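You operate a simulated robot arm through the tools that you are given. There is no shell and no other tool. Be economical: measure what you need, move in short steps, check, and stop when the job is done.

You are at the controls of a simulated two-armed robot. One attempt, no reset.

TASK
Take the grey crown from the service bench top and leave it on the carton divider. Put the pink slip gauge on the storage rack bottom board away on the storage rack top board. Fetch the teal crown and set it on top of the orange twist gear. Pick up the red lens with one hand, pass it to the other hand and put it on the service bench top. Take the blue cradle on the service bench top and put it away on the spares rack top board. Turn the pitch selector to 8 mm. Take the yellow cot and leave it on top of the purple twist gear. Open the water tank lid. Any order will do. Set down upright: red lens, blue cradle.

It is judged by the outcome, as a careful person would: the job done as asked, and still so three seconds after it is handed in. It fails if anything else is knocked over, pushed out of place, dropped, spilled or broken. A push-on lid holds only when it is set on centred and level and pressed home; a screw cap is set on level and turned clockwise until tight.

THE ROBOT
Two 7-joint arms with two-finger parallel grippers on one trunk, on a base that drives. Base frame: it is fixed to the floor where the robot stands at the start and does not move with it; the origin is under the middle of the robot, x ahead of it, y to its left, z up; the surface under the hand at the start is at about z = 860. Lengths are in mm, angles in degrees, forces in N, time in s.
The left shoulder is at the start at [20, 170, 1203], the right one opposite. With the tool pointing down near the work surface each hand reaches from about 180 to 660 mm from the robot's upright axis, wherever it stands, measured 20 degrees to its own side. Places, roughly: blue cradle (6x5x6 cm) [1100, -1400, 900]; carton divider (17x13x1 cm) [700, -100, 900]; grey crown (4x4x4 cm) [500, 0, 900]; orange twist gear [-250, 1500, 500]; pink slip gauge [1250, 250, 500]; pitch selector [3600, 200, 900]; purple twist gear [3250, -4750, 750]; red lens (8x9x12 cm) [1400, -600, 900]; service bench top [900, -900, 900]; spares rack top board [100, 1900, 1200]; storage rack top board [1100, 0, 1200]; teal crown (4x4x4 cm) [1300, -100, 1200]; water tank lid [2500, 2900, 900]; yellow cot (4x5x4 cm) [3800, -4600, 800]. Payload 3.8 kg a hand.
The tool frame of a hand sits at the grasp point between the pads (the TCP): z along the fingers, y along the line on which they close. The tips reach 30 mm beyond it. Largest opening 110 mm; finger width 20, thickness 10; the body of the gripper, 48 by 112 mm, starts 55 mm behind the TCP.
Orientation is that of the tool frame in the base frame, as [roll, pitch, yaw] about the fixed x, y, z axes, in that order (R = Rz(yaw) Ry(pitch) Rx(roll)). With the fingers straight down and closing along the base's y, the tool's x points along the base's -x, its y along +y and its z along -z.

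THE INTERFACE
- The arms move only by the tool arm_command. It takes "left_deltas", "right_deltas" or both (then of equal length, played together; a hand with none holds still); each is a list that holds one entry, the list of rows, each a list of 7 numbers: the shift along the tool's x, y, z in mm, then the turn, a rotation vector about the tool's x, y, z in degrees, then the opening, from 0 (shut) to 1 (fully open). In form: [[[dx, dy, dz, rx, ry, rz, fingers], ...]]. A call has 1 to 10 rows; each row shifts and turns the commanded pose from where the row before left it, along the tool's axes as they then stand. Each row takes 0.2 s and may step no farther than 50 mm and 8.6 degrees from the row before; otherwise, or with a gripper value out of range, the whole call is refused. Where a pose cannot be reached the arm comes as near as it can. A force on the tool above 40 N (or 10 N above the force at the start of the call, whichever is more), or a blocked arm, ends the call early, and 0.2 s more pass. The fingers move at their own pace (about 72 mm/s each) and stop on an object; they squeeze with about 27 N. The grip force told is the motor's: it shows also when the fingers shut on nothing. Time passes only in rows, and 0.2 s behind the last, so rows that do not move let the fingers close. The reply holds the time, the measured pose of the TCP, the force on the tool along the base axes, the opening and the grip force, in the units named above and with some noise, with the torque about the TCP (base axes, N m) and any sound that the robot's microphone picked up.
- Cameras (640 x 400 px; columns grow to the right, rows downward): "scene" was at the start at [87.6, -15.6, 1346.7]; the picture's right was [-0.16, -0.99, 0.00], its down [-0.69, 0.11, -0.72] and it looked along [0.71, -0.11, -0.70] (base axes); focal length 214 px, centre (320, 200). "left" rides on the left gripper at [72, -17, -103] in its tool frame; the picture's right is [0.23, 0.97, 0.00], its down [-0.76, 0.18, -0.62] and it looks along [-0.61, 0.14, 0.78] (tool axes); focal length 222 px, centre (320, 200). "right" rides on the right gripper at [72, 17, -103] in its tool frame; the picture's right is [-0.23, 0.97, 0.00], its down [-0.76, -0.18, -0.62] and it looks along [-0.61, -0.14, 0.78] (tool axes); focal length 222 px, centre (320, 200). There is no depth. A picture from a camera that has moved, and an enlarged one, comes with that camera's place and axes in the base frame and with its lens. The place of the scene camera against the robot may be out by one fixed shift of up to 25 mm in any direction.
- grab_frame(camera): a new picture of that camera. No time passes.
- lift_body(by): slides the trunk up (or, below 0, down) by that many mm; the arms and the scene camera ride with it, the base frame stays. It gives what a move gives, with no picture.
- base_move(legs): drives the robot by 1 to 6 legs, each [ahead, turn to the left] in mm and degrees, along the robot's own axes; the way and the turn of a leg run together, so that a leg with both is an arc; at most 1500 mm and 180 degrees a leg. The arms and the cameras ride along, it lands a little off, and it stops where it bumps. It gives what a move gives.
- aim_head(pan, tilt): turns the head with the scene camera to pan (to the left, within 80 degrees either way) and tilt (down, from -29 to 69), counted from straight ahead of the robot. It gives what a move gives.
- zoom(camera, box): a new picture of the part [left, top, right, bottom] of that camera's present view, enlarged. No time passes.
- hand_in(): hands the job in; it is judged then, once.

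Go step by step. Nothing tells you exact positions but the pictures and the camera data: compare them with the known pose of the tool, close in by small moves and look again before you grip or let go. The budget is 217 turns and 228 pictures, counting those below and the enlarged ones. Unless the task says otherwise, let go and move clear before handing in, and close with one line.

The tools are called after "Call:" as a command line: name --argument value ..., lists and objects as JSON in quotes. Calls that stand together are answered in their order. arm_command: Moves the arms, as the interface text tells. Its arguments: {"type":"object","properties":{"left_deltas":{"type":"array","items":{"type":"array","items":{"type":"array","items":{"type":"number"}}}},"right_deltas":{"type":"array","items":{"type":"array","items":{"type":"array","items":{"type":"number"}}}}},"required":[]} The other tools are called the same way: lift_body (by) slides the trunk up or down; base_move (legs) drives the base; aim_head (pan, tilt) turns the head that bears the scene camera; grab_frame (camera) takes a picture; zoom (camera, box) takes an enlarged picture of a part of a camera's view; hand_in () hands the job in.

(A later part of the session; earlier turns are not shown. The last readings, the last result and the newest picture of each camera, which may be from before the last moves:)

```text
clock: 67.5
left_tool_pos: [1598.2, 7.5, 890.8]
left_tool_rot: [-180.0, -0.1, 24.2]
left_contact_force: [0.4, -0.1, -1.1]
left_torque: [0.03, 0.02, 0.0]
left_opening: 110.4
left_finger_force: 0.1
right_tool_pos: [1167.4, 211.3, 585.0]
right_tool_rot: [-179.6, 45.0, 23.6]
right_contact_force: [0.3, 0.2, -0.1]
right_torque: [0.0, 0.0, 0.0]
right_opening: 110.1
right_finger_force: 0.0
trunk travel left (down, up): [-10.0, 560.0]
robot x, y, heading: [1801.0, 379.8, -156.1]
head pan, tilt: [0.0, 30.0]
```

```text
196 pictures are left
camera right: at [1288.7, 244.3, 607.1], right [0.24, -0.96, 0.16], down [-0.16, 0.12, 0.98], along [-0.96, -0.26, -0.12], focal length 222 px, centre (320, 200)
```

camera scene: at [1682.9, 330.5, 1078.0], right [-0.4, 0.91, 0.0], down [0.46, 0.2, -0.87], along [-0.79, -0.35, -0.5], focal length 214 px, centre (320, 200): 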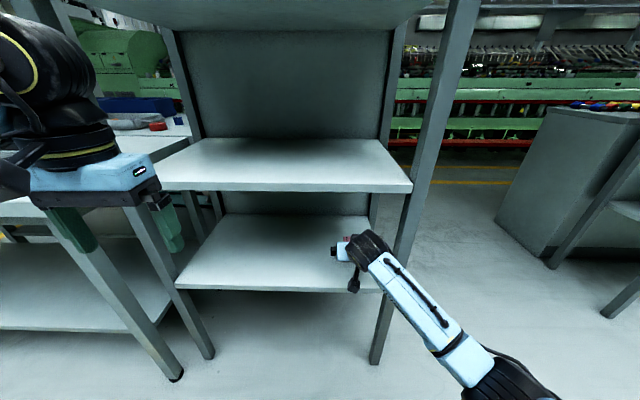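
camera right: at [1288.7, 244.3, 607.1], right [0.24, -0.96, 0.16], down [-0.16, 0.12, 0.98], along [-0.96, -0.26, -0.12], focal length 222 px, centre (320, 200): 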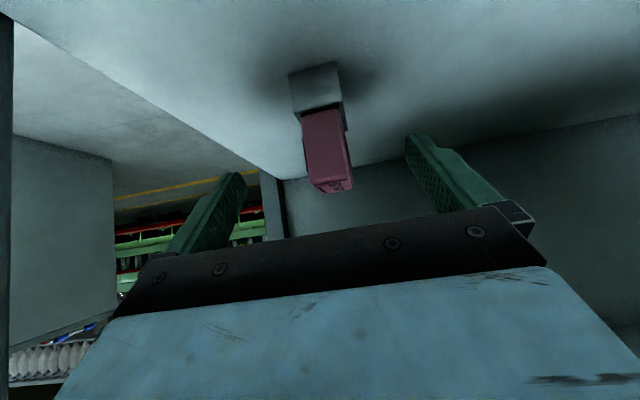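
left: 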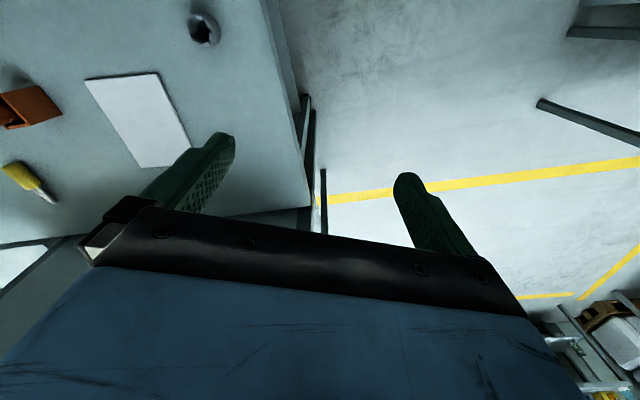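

Call:
arm_command --right_deltas '[[[-5, 2, 30, 0, 0, 0, 1], [-5, 2, 28, 0, 0, 0, 0.8], [0, 0, 0, 0, 0, 0, 0.6]]]'

Call:
grab_frame --camera "right"

```text
clock: 68.3
left_tool_pos: [1597.6, 7.5, 891.0]
left_tool_rot: [-179.9, -0.1, 24.0]
left_contact_force: [0.5, 0.0, 0.0]
left_torque: [0.01, 0.02, -0.01]
left_opening: 109.9
left_finger_force: 0.1
right_tool_pos: [1125.6, 187.2, 552.9]
right_tool_rot: [-179.6, 45.0, 23.6]
right_contact_force: [0.2, -0.3, -0.3]
right_torque: [0.03, -0.01, 0.05]
right_opening: 66.0
right_finger_force: 0.1
trunk travel left (down, up): [-10.0, 560.0]
robot x, y, heading: [1801.1, 382.3, -156.3]
head pan, tilt: [0.0, 30.0]
```

```text
195 pictures are left
camera right: at [1246.3, 221.7, 573.5], right [0.24, -0.96, 0.16], down [-0.16, 0.12, 0.98], along [-0.96, -0.26, -0.12], focal length 222 px, centre (320, 200)
```

right: 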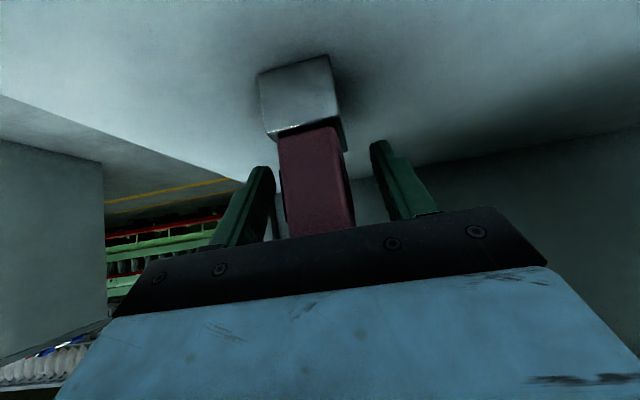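

Call:
arm_command --right_deltas '[[[0, 0, 0, 0, 0, 0, 0.1], [0, 0, 0, 0, 0, 0, 0.1], [0, 0, 0, 0, 0, 0, 0.1], [0, 0, 0, 0, 0, 0, 0.1]]]'

Call:
grab_frame --camera "right"

```text
clock: 69.3
left_tool_pos: [1597.4, 7.8, 891.0]
left_tool_rot: [179.9, -0.1, 24.1]
left_contact_force: [-0.3, -0.3, 0.5]
left_torque: [0.02, 0.02, -0.01]
left_opening: 110.1
left_finger_force: 0.1
right_tool_pos: [1125.7, 187.3, 552.9]
right_tool_rot: [-179.7, 45.0, 23.6]
right_contact_force: [-0.6, -1.0, 0.8]
right_torque: [-0.04, 0.01, 0.0]
right_opening: 33.4
right_finger_force: 27.6
trunk travel left (down, up): [-10.0, 560.0]
robot x, y, heading: [1797.9, 379.5, -156.3]
head pan, tilt: [0.0, 30.0]
```

```text
194 pictures are left
camera right: at [1246.4, 221.7, 573.7], right [0.24, -0.96, 0.16], down [-0.16, 0.12, 0.98], along [-0.96, -0.26, -0.12], focal length 222 px, centre (320, 200)
```

right: 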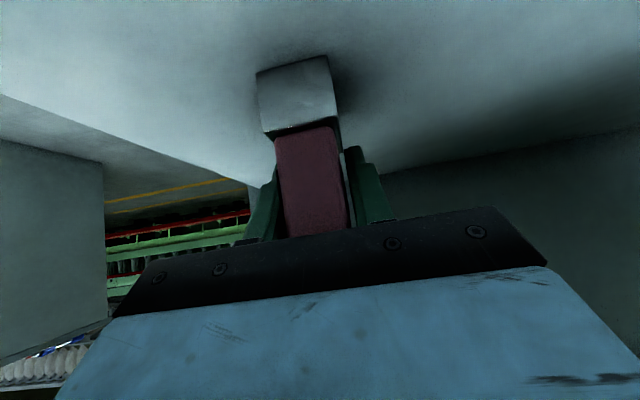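

Gripped (33 mm). Lift a little and withdraw along the approach path.

Call:
arm_command --right_deltas '[[[-10, 0, -10, 0, 0, 0, 0.1], [-7, 0, -7, 0, 0, 0, 0.1], [20, 0, -30, 0, 0, 0, 0.1], [18, 0, -38, 0, 0, 0, 0.1], [10, 0, -40, 0, 0, 0, 0.1], [10, 0, -40, 0, 0, 0, 0.1], [10, 0, -40, 0, 0, 0, 0.1], [10, 0, -40, 0, 0, 0, 0.1], [10, 0, -40, 0, 0, 0, 0.1], [0, 0, 0, 0, 0, 0, 0.1]]]'

Call:
grab_frame --camera "right"

```text
clock: 71.5
left_tool_pos: [1597.7, 8.3, 892.5]
left_tool_rot: [179.9, -0.1, 24.2]
left_contact_force: [-0.2, 0.1, -0.4]
left_torque: [0.01, -0.02, -0.02]
left_opening: 110.0
left_finger_force: 0.0
right_tool_pos: [1357.3, 287.2, 703.3]
right_tool_rot: [-179.6, 44.9, 23.6]
right_contact_force: [0.0, 0.0, -0.7]
right_torque: [0.02, 0.02, 0.0]
right_opening: 33.8
right_finger_force: 26.9
trunk travel left (down, up): [-10.0, 560.0]
robot x, y, heading: [1797.7, 377.2, -156.1]
head pan, tilt: [0.0, 30.0]
```

```text
193 pictures are left
camera right: at [1477.6, 321.8, 725.4], right [0.24, -0.96, 0.16], down [-0.16, 0.12, 0.98], along [-0.96, -0.26, -0.12], focal length 222 px, centre (320, 200)
```

right: 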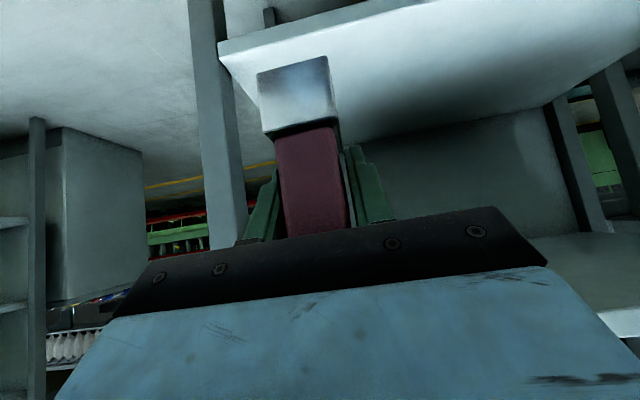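

Call:
lift_body --by 555

Call:
aim_head --pan 0 --tilt 45

Call:
grab_frame --camera "scene"

Call:
grab_frame --camera "right"

```text
refused: 555 is not a number from -400 to 400
```

```text
clock: 72.3
left_tool_pos: [1597.2, 6.9, 892.1]
left_tool_rot: [180.0, -0.1, 24.1]
left_contact_force: [0.3, -0.9, -0.4]
left_torque: [0.01, 0.0, 0.0]
left_opening: 109.7
left_finger_force: 0.0
right_tool_pos: [1355.7, 287.5, 704.0]
right_tool_rot: [-179.5, 44.9, 23.6]
right_contact_force: [-0.2, 0.2, -1.7]
right_torque: [0.0, 0.01, 0.01]
right_opening: 33.6
right_finger_force: 27.0
trunk travel left (down, up): [-10.0, 560.0]
robot x, y, heading: [1797.2, 378.3, -156.0]
head pan, tilt: [0.0, 45.0]
```

```text
192 pictures are left
camera scene: at [1691.2, 334.2, 1055.4], right [-0.4, 0.91, 0.0], down [0.65, 0.29, -0.71], along [-0.65, -0.29, -0.71], focal length 214 px, centre (320, 200)
```

scene: 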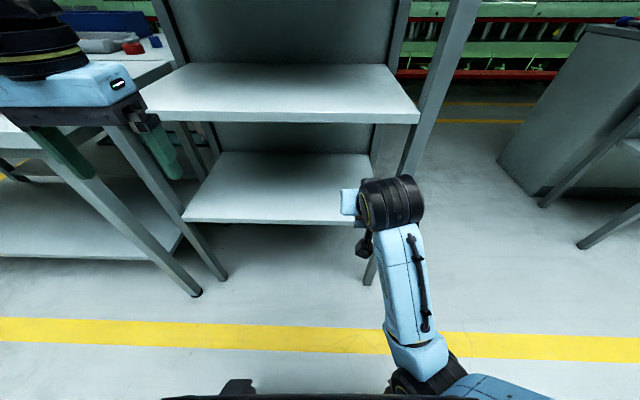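

```text
191 pictures are left
camera right: at [1477.1, 321.6, 725.1], right [0.24, -0.96, 0.16], down [-0.16, 0.12, 0.98], along [-0.96, -0.26, -0.12], focal length 222 px, centre (320, 200)
```

right: 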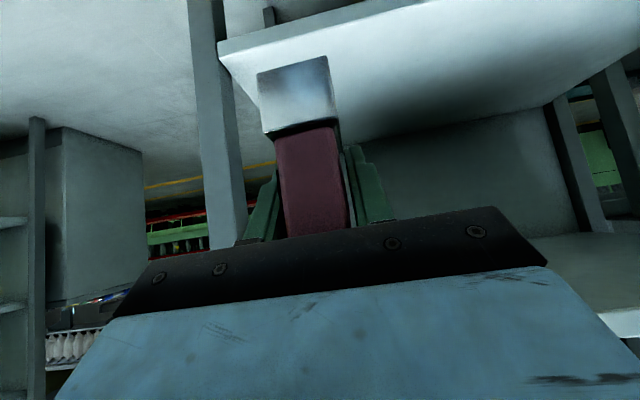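

Call:
lift_body --by 390

Call:
lift_body --by 165

Call:
grab_frame --camera "scene"

Call:
grab_frame --camera "right"

```text
clock: 76.0
left_tool_pos: [1597.5, 7.4, 1281.3]
left_tool_rot: [179.9, -0.1, 24.1]
left_contact_force: [-1.0, -0.1, 0.0]
left_torque: [0.0, -0.02, 0.0]
left_opening: 109.9
left_finger_force: 0.1
right_tool_pos: [1356.0, 287.7, 1093.7]
right_tool_rot: [-179.6, 45.0, 23.5]
right_contact_force: [0.8, -0.5, -1.8]
right_torque: [-0.05, -0.01, -0.02]
right_opening: 33.5
right_finger_force: 26.9
trunk travel left (down, up): [-400.0, 170.0]
robot x, y, heading: [1797.4, 381.4, -156.3]
head pan, tilt: [0.0, 45.0]
```

```text
clock: 77.9
left_tool_pos: [1597.7, 7.8, 1446.3]
left_tool_rot: [-180.0, -0.1, 24.1]
left_contact_force: [0.1, 0.1, 0.5]
left_torque: [0.02, -0.01, -0.02]
left_opening: 109.9
left_finger_force: 0.2
right_tool_pos: [1356.6, 286.2, 1258.2]
right_tool_rot: [-179.6, 44.9, 23.6]
right_contact_force: [0.1, -0.7, -0.9]
right_torque: [0.0, 0.03, -0.01]
right_opening: 33.2
right_finger_force: 26.8
trunk travel left (down, up): [-565.0, 5.0]
robot x, y, heading: [1801.9, 379.8, -156.1]
head pan, tilt: [0.0, 45.0]
```

```text
190 pictures are left
camera scene: at [1691.2, 334.1, 1610.2], right [-0.4, 0.91, 0.0], down [0.65, 0.29, -0.71], along [-0.65, -0.29, -0.71], focal length 214 px, centre (320, 200)
```

scene: 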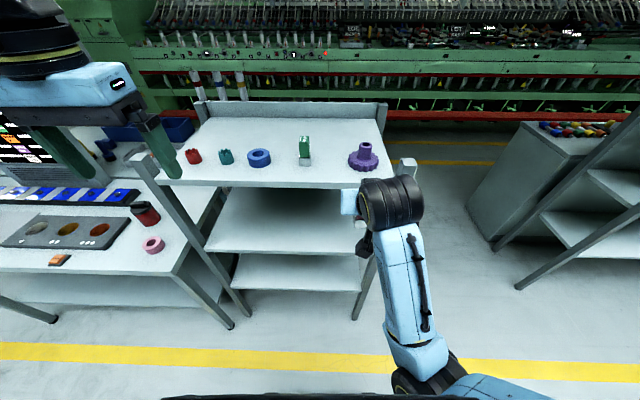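

```text
189 pictures are left
camera right: at [1477.0, 321.5, 1280.0], right [0.24, -0.96, 0.16], down [-0.16, 0.12, 0.98], along [-0.96, -0.26, -0.12], focal length 222 px, centre (320, 200)
```

right: 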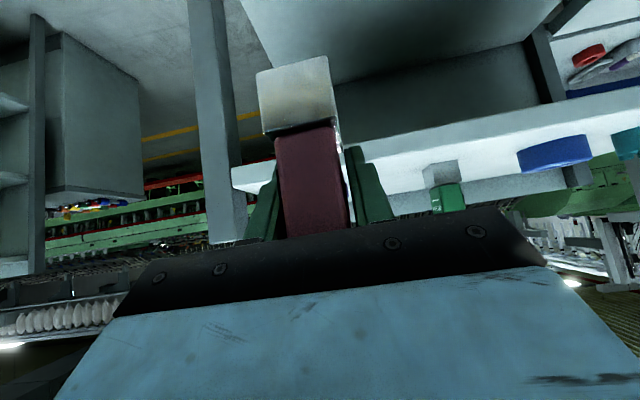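

Items on the top board stand about 100 mm behind its front edge; a free spot is near (1194,148), between the green block and the purple gear. I'll raise the gauge and carry it above there.

Call:
arm_command --right_deltas '[[[-30, 0, -30, 0, 0, 0, 0.1], [-30, 0, -30, 0, 0, 0, 0.1], [-29, 12, 29, 0, 0, 0, 0.1], [-29, 12, 29, 0, 0, 0, 0.1], [-29, 12, 29, 0, 0, 0, 0.1], [-29, 12, 29, 0, 0, 0, 0.1], [-29, 13, 29, 0, 0, 0, 0.1], [0, 0, 0, 0, 0, 0, 0.1]]]'

Call:
grab_frame --camera "scene"

Call:
grab_frame --camera "right"

```text
clock: 79.7
left_tool_pos: [1596.7, 8.1, 1446.4]
left_tool_rot: [-180.0, 0.0, 24.1]
left_contact_force: [-0.2, -0.7, -0.2]
left_torque: [0.01, 0.02, -0.04]
left_opening: 109.8
left_finger_force: 0.1
right_tool_pos: [1192.4, 149.3, 1344.7]
right_tool_rot: [-179.8, 45.0, 23.5]
right_contact_force: [0.4, 0.0, -1.3]
right_torque: [0.01, -0.02, 0.0]
right_opening: 33.4
right_finger_force: 26.6
trunk travel left (down, up): [-565.0, 5.0]
robot x, y, heading: [1798.8, 381.4, -156.1]
head pan, tilt: [0.0, 45.0]
```

```text
188 pictures are left
camera scene: at [1691.7, 334.8, 1610.4], right [-0.4, 0.91, 0.0], down [0.65, 0.29, -0.71], along [-0.65, -0.29, -0.71], focal length 214 px, centre (320, 200)
```

scene: 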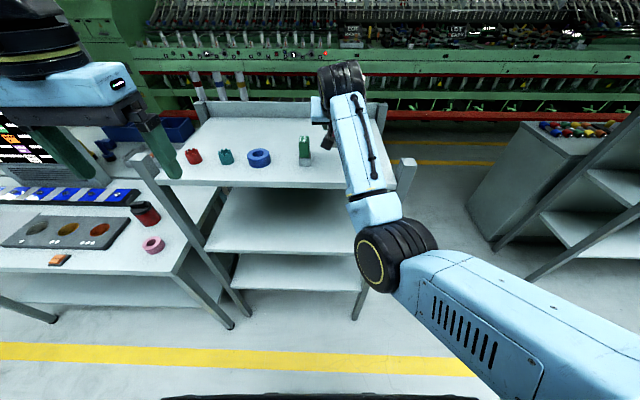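

```text
187 pictures are left
camera right: at [1312.7, 183.8, 1365.9], right [0.24, -0.96, 0.16], down [-0.16, 0.12, 0.98], along [-0.96, -0.26, -0.12], focal length 222 px, centre (320, 200)
```

right: 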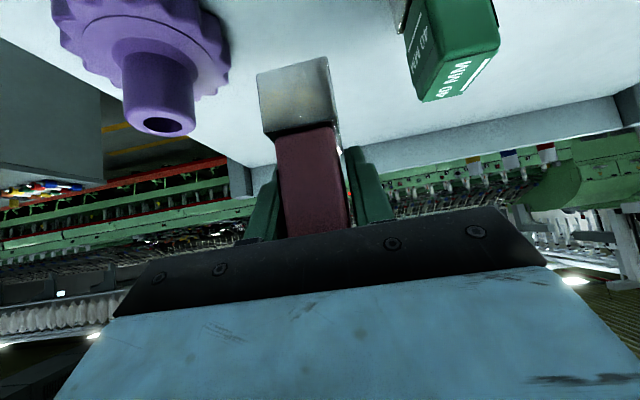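

Call:
arm_command --right_deltas '[[[18, 0, 18, 0, 0, 0, 0.1], [17, 0, 17, 0, 0, 0, 0.1], [7, 0, 7, 0, 0, 0, 0.1], [0, 0, 0, 0, 0, 0, 0.1]]]'

Call:
grab_frame --camera "right"

Call:
grab_frame --camera "scene"

```text
clock: 80.7
left_tool_pos: [1597.3, 6.9, 1446.5]
left_tool_rot: [-180.0, -0.1, 24.1]
left_contact_force: [-0.2, 1.3, 0.3]
left_torque: [-0.02, -0.02, 0.04]
left_opening: 110.1
left_finger_force: 0.0
right_tool_pos: [1186.4, 153.4, 1287.1]
right_tool_rot: [-179.2, 45.3, 23.6]
right_contact_force: [-0.6, -0.3, -1.7]
right_torque: [0.01, 0.01, 0.0]
right_opening: 33.7
right_finger_force: 26.8
trunk travel left (down, up): [-565.0, 5.0]
robot x, y, heading: [1802.1, 377.8, -156.1]
head pan, tilt: [0.0, 45.0]
```

```text
186 pictures are left
camera right: at [1308.1, 186.5, 1307.2], right [0.23, -0.96, 0.15], down [-0.15, 0.12, 0.98], along [-0.96, -0.25, -0.12], focal length 222 px, centre (320, 200)
```

right: 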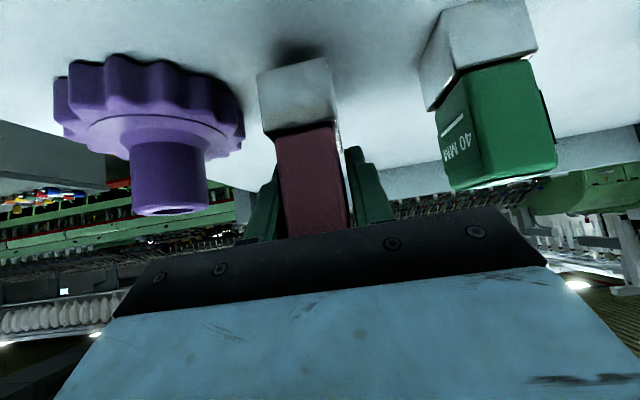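

```text
185 pictures are left
camera scene: at [1691.2, 334.2, 1610.4], right [-0.4, 0.91, 0.0], down [0.65, 0.29, -0.71], along [-0.65, -0.29, -0.71], focal length 214 px, centre (320, 200)
```

scene: 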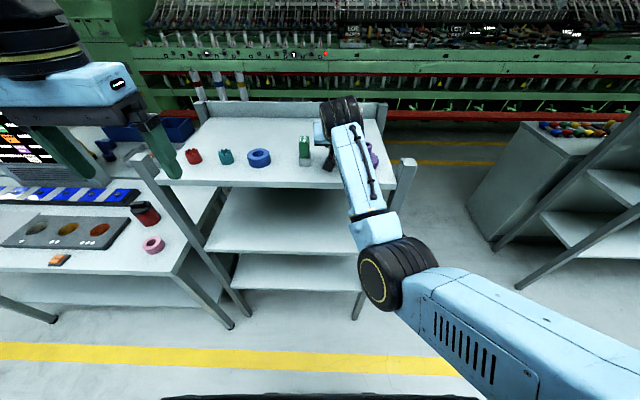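

Call:
arm_command --right_deltas '[[[4, 0, 4, 0, 0, 0, 0.1], [3, 0, 3, 0, 0, 0, 0.1], [2, 0, 2, 0, 0, 0, 0.1], [2, 0, 2, 0, 0, 0, 0.1], [0, 0, 0, 0, 0, 0, 0.1]]]'

Call:
grab_frame --camera "right"

```text
clock: 81.9
left_tool_pos: [1597.7, 7.8, 1446.2]
left_tool_rot: [-180.0, -0.1, 24.0]
left_contact_force: [-0.2, -0.6, 0.1]
left_torque: [0.03, -0.01, 0.02]
left_opening: 110.2
left_finger_force: 0.2
right_tool_pos: [1184.8, 156.6, 1272.2]
right_tool_rot: [-178.9, 45.6, 23.5]
right_contact_force: [-1.2, -0.2, 1.8]
right_torque: [-0.04, -0.06, -0.03]
right_opening: 33.6
right_finger_force: 26.9
trunk travel left (down, up): [-565.0, 5.0]
robot x, y, heading: [1800.6, 380.7, -156.2]
head pan, tilt: [0.0, 45.0]
```

```text
184 pictures are left
camera right: at [1306.6, 188.4, 1292.8], right [0.23, -0.96, 0.15], down [-0.14, 0.12, 0.98], along [-0.96, -0.25, -0.11], focal length 222 px, centre (320, 200)
```

right: 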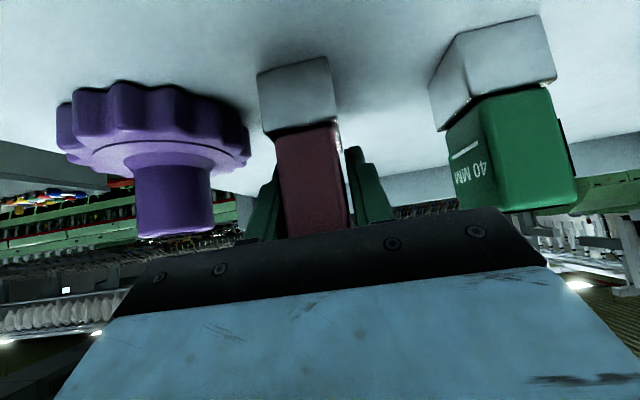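

Call:
arm_command --right_deltas '[[[1, 0, 1, 0, 0, 0, 0.1], [1, 0, 1, 0, 0, 0, 0.1], [0, 0, 0, 0, 0, 0, 0.1]]]'

```text
clock: 82.7
left_tool_pos: [1598.0, 8.4, 1447.4]
left_tool_rot: [180.0, -0.1, 24.1]
left_contact_force: [0.4, -0.2, -0.3]
left_torque: [0.01, 0.04, 0.0]
left_opening: 110.1
left_finger_force: 0.1
right_tool_pos: [1184.9, 154.8, 1271.5]
right_tool_rot: [-178.7, 45.7, 23.7]
right_contact_force: [-5.0, -2.8, 14.9]
right_torque: [0.06, -0.31, 0.0]
right_opening: 33.7
right_finger_force: 27.4
trunk travel left (down, up): [-565.0, 5.0]
robot x, y, heading: [1800.1, 378.9, -156.1]
head pan, tilt: [0.0, 45.0]
```

Contact with the board. Release and withdraw along the tool axis.

Call:
arm_command --right_deltas '[[[-1, 0, -1, 0, 0, 0, 0.35], [0, 0, 0, 0, 0, 0, 0.5], [0, 0, 0, 0, 0, 0, 0.5], [0, 0, -40, 0, 0, 0, 0.5], [0, 0, -45, 0, 0, 0, 0.5], [0, 0, -45, 0, 0, 0, 0.7], [0, 0, -45, 0, 0, 0, 1], [0, 0, 0, 0, 0, 0, 1]]]'

Call:
grab_frame --camera "right"

Call:
grab_frame --camera "scene"

```text
clock: 84.7
left_tool_pos: [1596.2, 8.2, 1447.3]
left_tool_rot: [179.9, -0.1, 24.0]
left_contact_force: [0.4, -0.9, 0.5]
left_torque: [0.0, -0.02, -0.02]
left_opening: 109.9
left_finger_force: 0.0
right_tool_pos: [1283.1, 219.9, 1393.1]
right_tool_rot: [-176.1, 46.1, 23.2]
right_contact_force: [0.3, 0.1, 0.7]
right_torque: [-0.04, 0.02, -0.03]
right_opening: 110.1
right_finger_force: 0.1
trunk travel left (down, up): [-565.0, 5.0]
robot x, y, heading: [1796.7, 376.8, -156.0]
head pan, tilt: [0.0, 45.0]
stopped in row 8 (right hand): the arm was blocked; the commanded pose is now the measured one
```

```text
183 pictures are left
camera right: at [1406.4, 248.2, 1411.0], right [0.19, -0.97, 0.12], down [-0.12, 0.1, 0.99], along [-0.97, -0.21, -0.09], focal length 222 px, centre (320, 200)
```

right: 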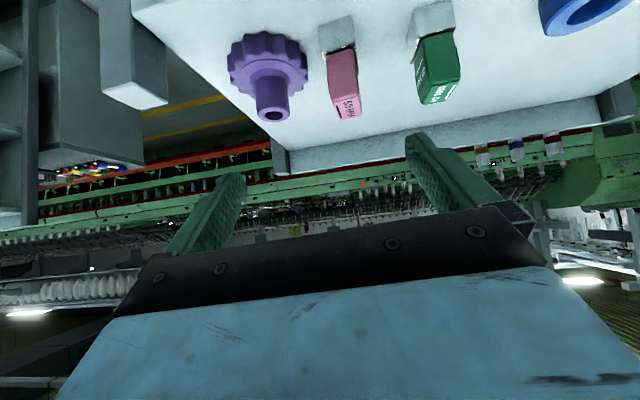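

```text
182 pictures are left
camera scene: at [1691.4, 334.4, 1610.4], right [-0.4, 0.91, 0.0], down [0.65, 0.29, -0.71], along [-0.65, -0.29, -0.71], focal length 214 px, centre (320, 200)
```

scene: 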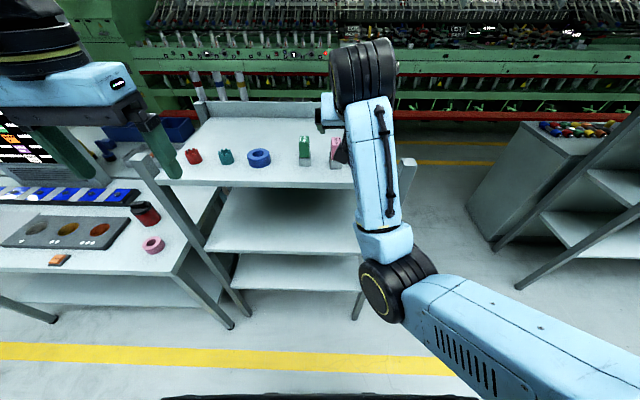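

The pink gauge stands upright on the top board. Next I'll extend and tilt the left hand toward the teal crown near (1292,-160), retracting the right hand at the same time.

Call:
arm_command --left_deltas '[[[-40, 6, 0, 0, 0, 0, 0.6], [-40, 6, 0, 0, 0, 0, 0.6], [-40, 6, 0, 0, 0, 0, 0.6], [-40, 6, 0, 0, 0, 0, 0.6], [-40, 5, 0, 0, 0, 0, 0.6], [0, 0, 0, 0, 0, 0, 0.6]]]' --right_deltas '[[[0, 0, 0, 0, 7.5, 0, 1], [0, 0, 0, 0, 7.5, 0, 1], [0, 0, 0, 0, 7.5, 0, 1], [0, 0, 0, 0, 7.5, 0, 1], [0, 0, 0, 0, 7.5, 0, 1], [0, 0, 0, 0, 7.5, 0, 1]]]'

Call:
grab_frame --camera "left"

Call:
grab_frame --camera "scene"

```text
clock: 86.1
left_tool_pos: [1428.0, -101.1, 1446.6]
left_tool_rot: [179.9, 0.0, 24.0]
left_contact_force: [0.8, 0.2, 0.3]
left_torque: [0.0, -0.01, -0.03]
left_opening: 65.8
left_finger_force: 0.1
right_tool_pos: [1230.0, 187.0, 1360.9]
right_tool_rot: [-177.6, 1.1, 20.8]
right_contact_force: [-0.4, 0.1, 0.0]
right_torque: [0.01, 0.01, -0.01]
right_opening: 110.1
right_finger_force: 0.0
right hand out of reach, approached as far as the arm can: row 2, 3, 4, 5
trunk travel left (down, up): [-565.0, 5.0]
robot x, y, heading: [1804.1, 378.6, -156.1]
head pan, tilt: [0.0, 45.0]
```

```text
181 pictures are left
camera left: at [1486.9, -56.8, 1550.2], right [0.6, -0.8, 0.0], down [-0.62, -0.47, 0.62], along [-0.5, -0.38, -0.78], focal length 222 px, centre (320, 200)
```

left: 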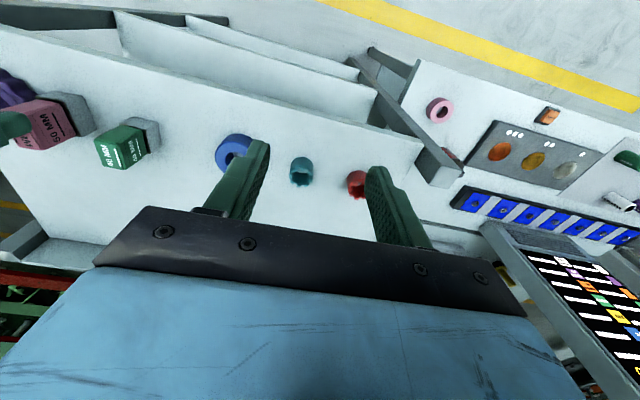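

```text
180 pictures are left
camera scene: at [1692.2, 334.1, 1610.4], right [-0.41, 0.91, 0.0], down [0.65, 0.29, -0.71], along [-0.65, -0.29, -0.71], focal length 214 px, centre (320, 200)
```

scene: 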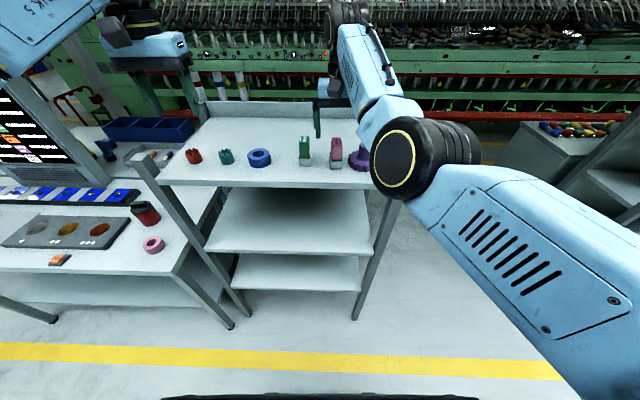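

Call:
arm_command --left_deltas '[[[0, 0, 0, 0, -7.5, 0, 0.6], [0, 0, 0, 0, -7.5, 0, 0.6], [0, 0, 0, 0, -7.5, 0, 0.6], [0, 0, 0, 0, -7.5, 0, 0.6], [0, 0, 0, 0, -7.5, 0, 0.6], [0, 0, 0, 0, -7.5, 0, 0.6], [15, 0, 35, 0, 0, 0, 0.6], [15, 0, 35, 0, 0, 0, 0.6], [15, 0, 35, 0, 0, 0, 0.6], [0, 0, 0, 0, 0, 0, 0.6]]]' --right_deltas '[[[30, 0, 0, 0, 0, 0, 1], [30, 0, 0, 0, 0, 0, 1], [30, 0, 0, 0, 0, 0, 1], [30, 0, 0, 0, 0, 0, 1], [30, 0, 0, 0, 0, 0, 1], [30, -10, 0, 0, 0, 0, 1], [0, -30, 0, 0, 0, 0, 1], [0, -30, 0, 0, 0, 0, 1], [0, -30, 0, 0, 0, 0, 1], [0, -30, 0, 0, 0, 0, 1]]]'

Call:
grab_frame --camera "left"

Call:
grab_frame --camera "scene"

```text
clock: 88.3
left_tool_pos: [1387.8, -118.2, 1340.7]
left_tool_rot: [-180.0, 45.1, 24.1]
left_contact_force: [0.1, 0.0, 0.4]
left_torque: [0.01, 0.02, -0.01]
left_opening: 66.0
left_finger_force: 0.1
right_tool_pos: [1195.6, 255.6, 1351.3]
right_tool_rot: [-177.5, 1.2, 20.7]
right_contact_force: [-1.2, -0.5, -0.1]
right_torque: [-0.03, -0.03, -0.06]
right_opening: 109.9
right_finger_force: 0.2
right hand out of reach, approached as far as the arm can: row 1, 2, 3, 4, 5, 6, 7, 8, 9
trunk travel left (down, up): [-565.0, 5.0]
robot x, y, heading: [1800.2, 376.9, -156.3]
head pan, tilt: [0.0, 45.0]
```

```text
179 pictures are left
camera left: at [1494.4, -52.2, 1362.0], right [0.54, -0.82, -0.16], down [-0.02, -0.2, 0.98], along [-0.84, -0.53, -0.12], focal length 222 px, centre (320, 200)
```

left: 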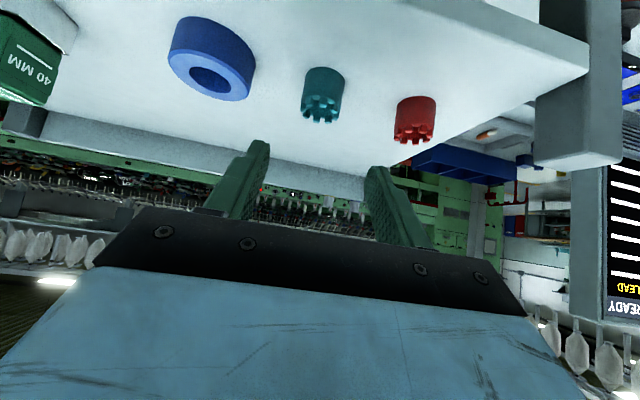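

```text
178 pictures are left
camera scene: at [1691.1, 335.2, 1610.4], right [-0.4, 0.91, 0.0], down [0.65, 0.29, -0.71], along [-0.65, -0.29, -0.71], focal length 214 px, centre (320, 200)
```

scene: 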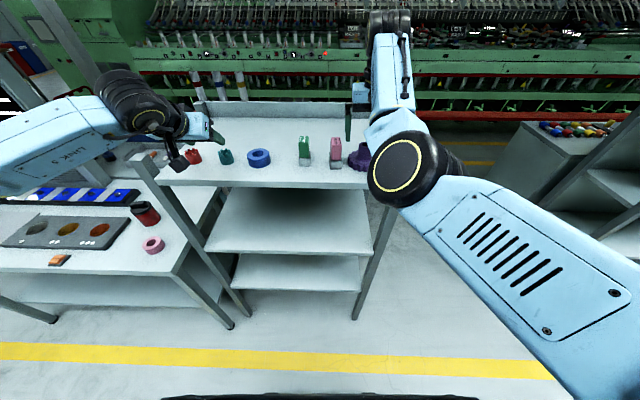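

Call:
arm_command --left_deltas '[[[4, -2, 40, 0, 0, 0, 0.6], [4, -1, 35, 0, 0, 0, 0.6], [0, 0, 0, 0, 0, 0, 0.6]]]'

Call:
grab_frame --camera "left"

```text
clock: 89.1
left_tool_pos: [1343.9, -134.2, 1281.1]
left_tool_rot: [180.0, 44.9, 24.1]
left_contact_force: [-0.9, -0.2, -0.7]
left_torque: [-0.01, 0.01, -0.02]
left_opening: 66.0
left_finger_force: 0.0
right_tool_pos: [1198.0, 253.6, 1350.7]
right_tool_rot: [-177.5, 1.1, 20.7]
right_contact_force: [-0.5, 0.4, -1.0]
right_torque: [0.0, -0.01, 0.0]
right_opening: 110.0
right_finger_force: 0.1
trunk travel left (down, up): [-565.0, 5.0]
robot x, y, heading: [1801.0, 378.6, -156.0]
head pan, tilt: [0.0, 45.0]
```

```text
177 pictures are left
camera left: at [1451.1, -69.3, 1302.8], right [0.54, -0.82, -0.16], down [-0.02, -0.2, 0.98], along [-0.84, -0.53, -0.13], focal length 222 px, centre (320, 200)
```

left: 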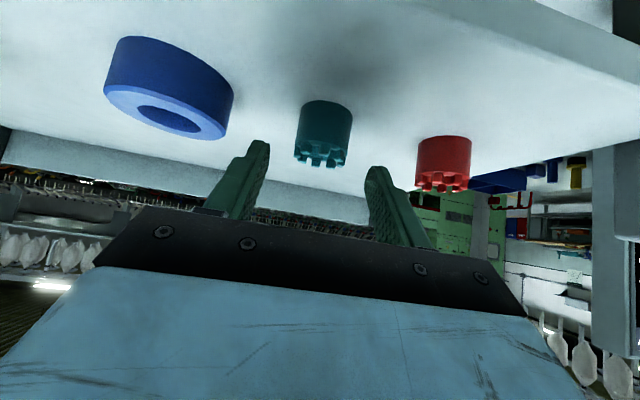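

Call:
arm_command --left_deltas '[[[-3, 0, 28, 0, 0, 0, 0.6], [-4, 0, 27, 0, 0, 0, 0.6], [0, 0, 0, 0, 0, 0, 0.6]]]'

Call:
grab_frame --camera "left"

```text
clock: 89.9
left_tool_pos: [1304.0, -152.5, 1249.2]
left_tool_rot: [180.0, 45.0, 24.0]
left_contact_force: [-0.2, 0.3, 3.1]
left_torque: [-0.12, 0.01, 0.09]
left_opening: 66.0
left_finger_force: 0.0
right_tool_pos: [1196.6, 254.4, 1352.1]
right_tool_rot: [-177.5, 1.2, 20.7]
right_contact_force: [-0.6, -0.2, -0.1]
right_torque: [0.01, -0.03, -0.02]
right_opening: 110.1
right_finger_force: 0.1
trunk travel left (down, up): [-565.0, 5.0]
robot x, y, heading: [1797.6, 379.3, -156.1]
head pan, tilt: [0.0, 45.0]
```

```text
176 pictures are left
camera left: at [1410.5, -87.0, 1269.9], right [0.54, -0.82, -0.16], down [-0.02, -0.2, 0.98], along [-0.84, -0.53, -0.12], focal length 222 px, centre (320, 200)
```

left: 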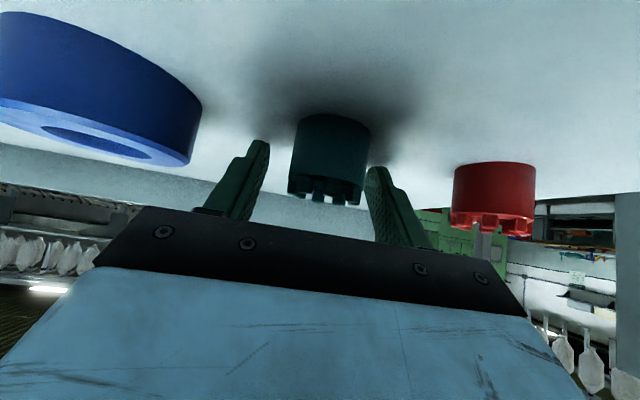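

Call:
arm_command --left_deltas '[[[-2, 4, -2, 0, 0, 0, 0.5], [0, 0, 0, 0, 0, 0, 0.1], [0, 0, 0, 0, 0, 0, 0.1], [0, 0, 0, 0, 0, 0, 0.1]]]'

Call:
grab_frame --camera "left"

```text
clock: 90.9
left_tool_pos: [1304.5, -155.8, 1250.4]
left_tool_rot: [180.0, 44.9, 24.1]
left_contact_force: [-0.6, 0.2, -0.2]
left_torque: [0.0, 0.0, 0.0]
left_opening: 37.8
left_finger_force: 26.6
right_tool_pos: [1196.4, 253.2, 1350.8]
right_tool_rot: [-177.5, 1.2, 20.7]
right_contact_force: [0.7, 0.5, 0.4]
right_torque: [-0.02, -0.02, -0.04]
right_opening: 109.9
right_finger_force: 0.0
trunk travel left (down, up): [-565.0, 5.0]
robot x, y, heading: [1798.1, 377.2, -156.3]
head pan, tilt: [0.0, 45.0]
```

```text
175 pictures are left
camera left: at [1412.4, -90.8, 1272.2], right [0.54, -0.82, -0.16], down [-0.02, -0.2, 0.98], along [-0.84, -0.53, -0.13], focal length 222 px, centre (320, 200)
```

left: 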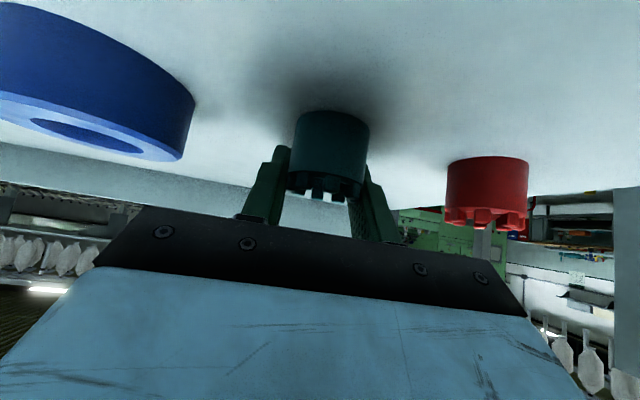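

Teal crown gripped at its diameter. Lift and withdraw.

Call:
arm_command --left_deltas '[[[-15, 0, -15, 0, 0, 0, 0.1], [-25, 0, -25, 0, 0, 0, 0.1], [0, 0, -45, 0, 0, 0, 0.1], [0, 0, -45, 0, 0, 0, 0.1], [25, 0, -30, 0, 0, 0, 0.1], [25, 0, -30, 0, 0, 0, 0.1], [0, 0, 0, 0, 0, 0, 0.1]]]'

Call:
grab_frame --camera "left"

Call:
grab_frame --camera "right"

Call:
grab_frame --camera "scene"

```text
clock: 92.5
left_tool_pos: [1433.4, -97.3, 1376.7]
left_tool_rot: [180.0, 44.9, 24.1]
left_contact_force: [-0.9, -0.4, -0.4]
left_torque: [-0.04, -0.01, -0.01]
left_opening: 37.9
left_finger_force: 27.1
right_tool_pos: [1195.3, 254.1, 1350.0]
right_tool_rot: [-177.5, 1.2, 20.7]
right_contact_force: [-1.2, -0.2, 0.5]
right_torque: [0.01, -0.03, -0.02]
right_opening: 110.1
right_finger_force: 0.1
trunk travel left (down, up): [-565.0, 5.0]
robot x, y, heading: [1798.2, 383.2, -156.1]
head pan, tilt: [0.0, 45.0]
```

```text
174 pictures are left
camera left: at [1540.4, -33.1, 1398.7], right [0.54, -0.82, -0.16], down [-0.02, -0.2, 0.98], along [-0.84, -0.53, -0.13], focal length 222 px, centre (320, 200)
```

left: 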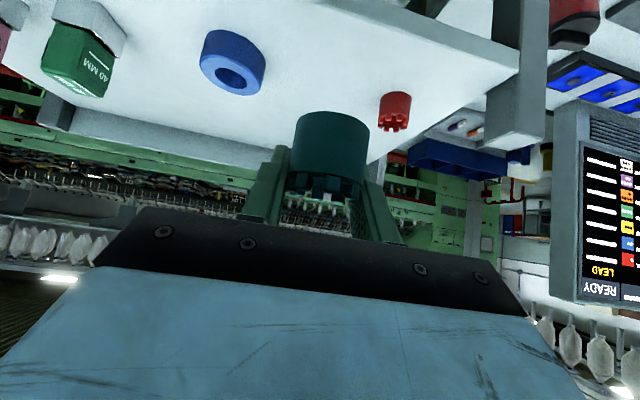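

```text
173 pictures are left
camera right: at [1273.0, 261.3, 1450.6], right [0.13, -0.99, -0.04], down [-0.75, -0.12, 0.65], along [-0.64, -0.06, -0.76], focal length 222 px, centre (320, 200)
```

right: 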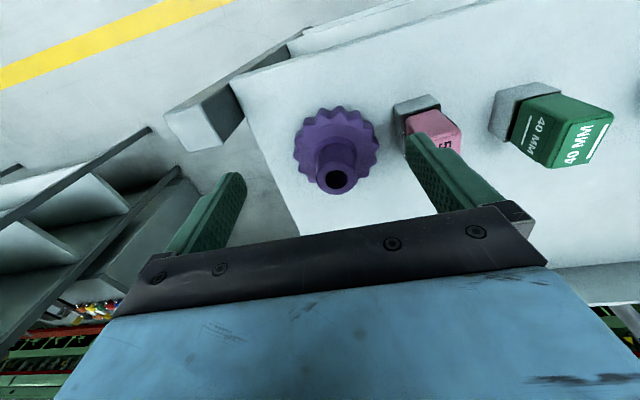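

```text
172 pictures are left
camera scene: at [1690.0, 334.1, 1610.3], right [-0.4, 0.91, 0.0], down [0.65, 0.29, -0.71], along [-0.65, -0.29, -0.71], focal length 214 px, centre (320, 200)
```

scene: 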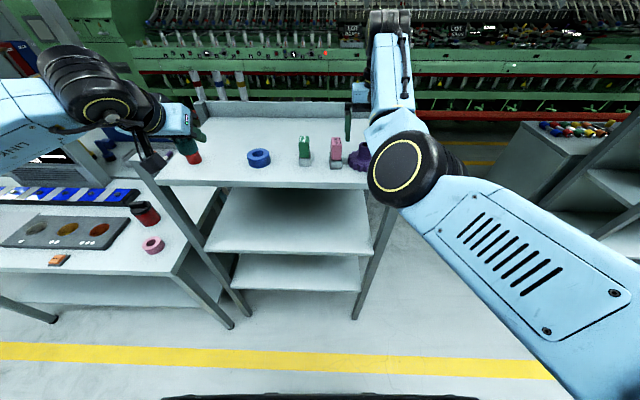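

Teal is held securely. I'll back the base away from the rack, then untangle the right arm in open space.

Call:
base_move --legs '[[-450, 0]]'

Call:
arm_command --right_deltas '[[[0, -30, 20, 0, 0, 0, 0.3], [0, -30, 20, 0, 0, 0, 0.3], [20, -30, 20, 0, 0, 0, 0.3], [20, -30, 20, 0, 0, 0, 0.3], [30, 0, 20, 0, 0, 0, 0.3], [30, 0, 20, 0, 0, 0, 0.3], [30, 0, 20, 0, 0, 0, 0.3], [30, 0, 20, 0, 0, 0, 0.3]]]'

Call:
grab_frame --camera "scene"

```text
clock: 95.2
left_tool_pos: [1844.2, 83.8, 1376.4]
left_tool_rot: [-179.9, 44.9, 23.8]
left_contact_force: [-0.2, 0.2, -0.5]
left_torque: [-0.01, 0.02, 0.03]
left_opening: 37.7
left_finger_force: 26.9
right_tool_pos: [1608.8, 437.8, 1350.1]
right_tool_rot: [-177.5, 1.2, 20.4]
right_contact_force: [-0.5, 0.0, -0.4]
right_torque: [0.0, -0.01, 0.0]
right_opening: 110.1
right_finger_force: 0.1
trunk travel left (down, up): [-565.0, 5.0]
robot x, y, heading: [2209.2, 560.3, -156.6]
head pan, tilt: [0.0, 45.0]
```

```text
clock: 97.2
left_tool_pos: [1844.3, 85.6, 1377.6]
left_tool_rot: [-179.9, 44.9, 23.8]
left_contact_force: [-0.2, -0.9, -0.6]
left_torque: [0.01, 0.04, 0.0]
left_opening: 37.6
left_finger_force: 27.3
right_tool_pos: [1660.8, 642.3, 1181.9]
right_tool_rot: [-175.2, 2.7, 18.1]
right_contact_force: [0.9, 0.5, -0.2]
right_torque: [0.01, 0.01, 0.0]
right_opening: 33.1
right_finger_force: 0.0
right hand out of reach, approached as far as the arm can: row 5, 6, 7, 8
trunk travel left (down, up): [-565.0, 5.0]
robot x, y, heading: [2210.9, 561.9, -156.6]
head pan, tilt: [0.0, 45.0]
stopped in row 8 (right hand): the arm was blocked; the commanded pose is now the measured one
```

```text
171 pictures are left
camera scene: at [2103.0, 515.6, 1610.3], right [-0.4, 0.92, 0.0], down [0.65, 0.28, -0.71], along [-0.65, -0.28, -0.71], focal length 214 px, centre (320, 200)
```

scene: 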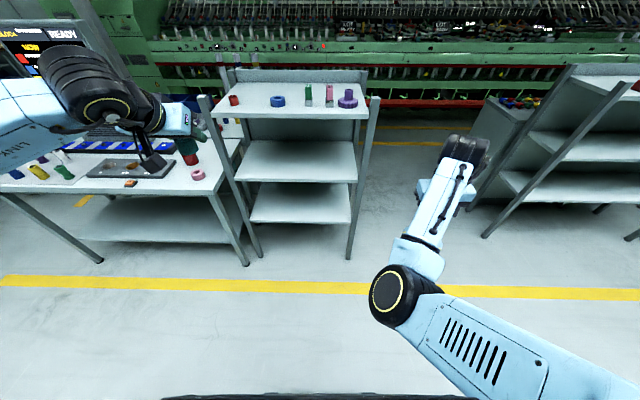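

Call:
arm_command --right_deltas '[[[-15, 0, -35, 0, 0, 0, 0.3], [-15, 0, -35, 0, 0, 0, 0.3], [-15, 0, -35, 0, 0, 0, 0.3], [-15, 0, -35, 0, 0, 0, 0.3], [-15, 0, -35, 0, 0, 0, 0.3], [-15, 0, -35, 0, 0, 0, 0.3], [-15, 0, -35, 0, 0, 0, 0.3], [0, 0, -35, 0, 0, 0, 0.3], [0, 0, -35, 0, 0, 0, 0.3], [0, 0, -35, 0, 0, 0, 0.3]]]'

Call:
grab_frame --camera "scene"

```text
clock: 99.4
left_tool_pos: [1844.7, 85.9, 1376.6]
left_tool_rot: [179.9, 44.9, 23.9]
left_contact_force: [0.7, 0.1, -0.3]
left_torque: [-0.02, 0.03, 0.0]
left_opening: 37.4
left_finger_force: 26.4
right_tool_pos: [1576.3, 586.8, 1531.3]
right_tool_rot: [-175.4, 2.8, 18.3]
right_contact_force: [-0.1, -0.4, 0.5]
right_torque: [-0.04, 0.02, 0.0]
right_opening: 33.0
right_finger_force: 0.0
right hand out of reach, approached as far as the arm can: row 2, 3
trunk travel left (down, up): [-565.0, 5.0]
robot x, y, heading: [2209.6, 560.3, -156.3]
head pan, tilt: [0.0, 45.0]
```

```text
170 pictures are left
camera scene: at [2104.1, 516.4, 1610.4], right [-0.4, 0.92, 0.0], down [0.65, 0.28, -0.71], along [-0.65, -0.28, -0.71], focal length 214 px, centre (320, 200)
```

scene: 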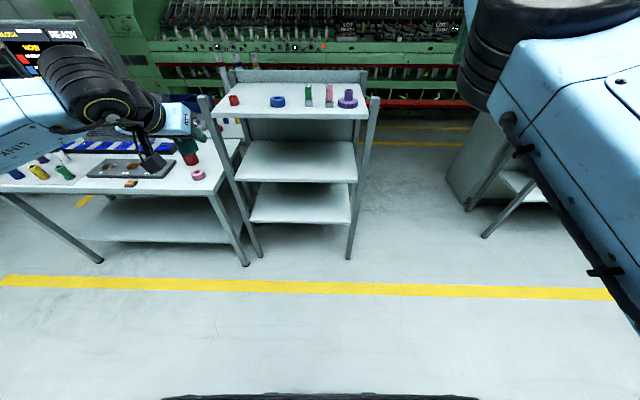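

Call:
arm_command --right_deltas '[[[28, 4, 10, -4.6, 2.8, -5.4, 1], [28, 4, 12, 0, 0, 0, 1], [28, 4, 12, 0, 0, 0, 1], [28, 4, 12, 0, 0, 0, 1], [28, 4, 12, 0, 0, 0, 1], [28, 4, 12, 0, 0, 0, 1], [28, 4, 12, 0, 0, 0, 1], [28, 4, 12, 0, 0, 0, 1], [0, 0, 0, 0, 0, 0, 1]]]'

Call:
aim_head --pan -60 --tilt 25

Call:
grab_frame --camera "scene"

```text
clock: 101.4
left_tool_pos: [1844.6, 84.7, 1377.6]
left_tool_rot: [-180.0, 45.0, 23.8]
left_contact_force: [0.0, 0.4, -0.4]
left_torque: [0.04, -0.01, 0.04]
left_opening: 37.7
left_finger_force: 26.8
right_tool_pos: [1604.2, 591.7, 1517.7]
right_tool_rot: [-179.9, -0.3, 23.6]
right_contact_force: [0.4, -1.0, 0.0]
right_torque: [0.01, 0.03, -0.03]
right_opening: 109.8
right_finger_force: 0.1
right hand out of reach, approached as far as the arm can: row 2, 3, 4, 5, 6, 7, 8
trunk travel left (down, up): [-565.0, 5.0]
robot x, y, heading: [2212.5, 558.8, -156.4]
head pan, tilt: [0.0, 45.0]
```

```text
clock: 102.7
left_tool_pos: [1844.4, 84.0, 1376.9]
left_tool_rot: [-180.0, 44.9, 23.8]
left_contact_force: [-0.6, 0.4, -0.4]
left_torque: [0.0, 0.02, -0.01]
left_opening: 37.4
left_finger_force: 27.4
right_tool_pos: [1602.6, 591.8, 1519.0]
right_tool_rot: [-179.9, -0.4, 23.6]
right_contact_force: [0.0, -0.5, -0.3]
right_torque: [-0.02, 0.0, -0.02]
right_opening: 110.1
right_finger_force: 0.0
trunk travel left (down, up): [-565.0, 5.0]
robot x, y, heading: [2213.0, 560.1, -156.4]
head pan, tilt: [-60.0, 25.0]
```

```text
169 pictures are left
camera scene: at [2103.8, 603.1, 1640.9], right [0.59, 0.8, 0.0], down [0.34, -0.25, -0.91], along [-0.73, 0.54, -0.42], focal length 214 px, centre (320, 200)
```

scene: 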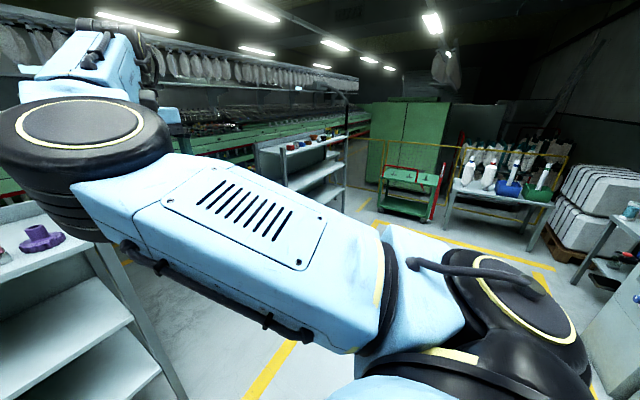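

Call:
arm_command --right_deltas '[[[0, -40, 10, 0, 0, 0, 1], [0, -40, 10, 0, 0, 0, 1], [0, -40, 10, 0, 0, 0, 1], [0, -40, 10, 0, 0, 0, 1], [20, -30, 10, 0, 0, 0, 1], [30, 0, 10, 0, 0, 0, 1], [30, 0, 10, 0, 0, 0, 1], [30, 0, 10, 0, 0, 0, 1], [30, 0, 10, 0, 0, 0, 1], [30, 0, 10, 0, 0, 0, 1]]]'

Call:
grab_frame --camera "scene"

```text
clock: 104.9
left_tool_pos: [1844.0, 86.3, 1376.9]
left_tool_rot: [-180.0, 45.0, 23.7]
left_contact_force: [0.2, 0.1, -0.9]
left_torque: [0.0, -0.02, 0.01]
left_opening: 37.5
left_finger_force: 27.6
right_tool_pos: [1683.2, 836.0, 1420.2]
right_tool_rot: [-179.9, -0.4, 23.6]
right_contact_force: [-0.3, -0.1, 0.2]
right_torque: [-0.01, 0.01, 0.01]
right_opening: 109.9
right_finger_force: 0.1
trunk travel left (down, up): [-565.0, 5.0]
robot x, y, heading: [2211.3, 560.1, -156.4]
head pan, tilt: [-60.0, 25.0]
```

```text
168 pictures are left
camera scene: at [2104.3, 603.7, 1641.0], right [0.59, 0.8, 0.0], down [0.34, -0.25, -0.91], along [-0.73, 0.54, -0.42], focal length 214 px, centre (320, 200)
```

scene: 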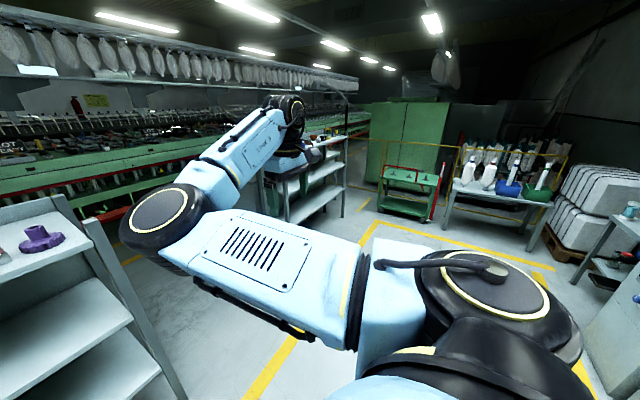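

Call:
arm_command --right_deltas '[[[-40, 0, 20, 0, 0, 0, 0], [-40, 10, 20, 0, 0, 0, 0], [-40, 20, 20, 0, 0, 0, 0], [-40, 25, 20, 0, 0, 0, 0], [-40, 25, 20, 0, 0, 0, 0], [-40, 25, 20, 0, 0, 0, 0], [-40, 25, 0, 0, 0, 0, 0], [0, 45, 0, 0, 0, 0, 0], [0, 45, 0, 0, 0, 0, 0], [0, 45, 0, 0, 0, 0, 0]]]'

Call:
aim_head --pan -20 --tilt 35

Call:
grab_frame --camera "scene"

```text
refused: row 4 steps farther than a row can; nothing moved
```

```text
clock: 106.0
left_tool_pos: [1844.0, 84.8, 1376.8]
left_tool_rot: [-180.0, 44.8, 23.8]
left_contact_force: [-0.5, 0.5, 0.1]
left_torque: [0.0, 0.01, 0.0]
left_opening: 37.6
left_finger_force: 26.8
right_tool_pos: [1681.7, 834.4, 1420.5]
right_tool_rot: [-179.9, -0.3, 23.7]
right_contact_force: [0.1, 0.0, -0.2]
right_torque: [0.01, 0.02, 0.0]
right_opening: 110.3
right_finger_force: 0.0
trunk travel left (down, up): [-565.0, 5.0]
robot x, y, heading: [2211.2, 559.1, -156.4]
head pan, tilt: [-20.0, 35.0]
```

```text
167 pictures are left
camera scene: at [2090.1, 543.1, 1625.2], right [-0.06, 1.0, 0.0], down [0.57, 0.04, -0.82], along [-0.82, -0.05, -0.57], focal length 214 px, centre (320, 200)
```

scene: 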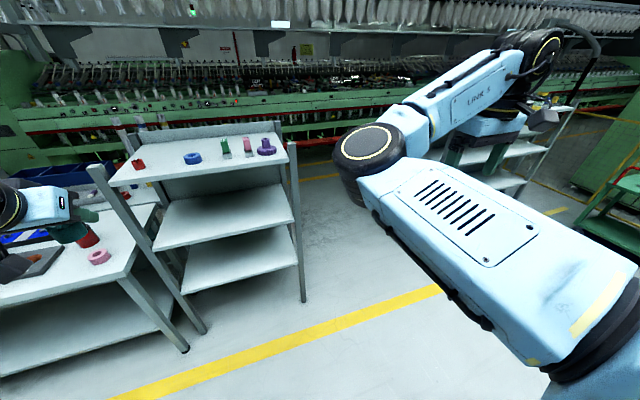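

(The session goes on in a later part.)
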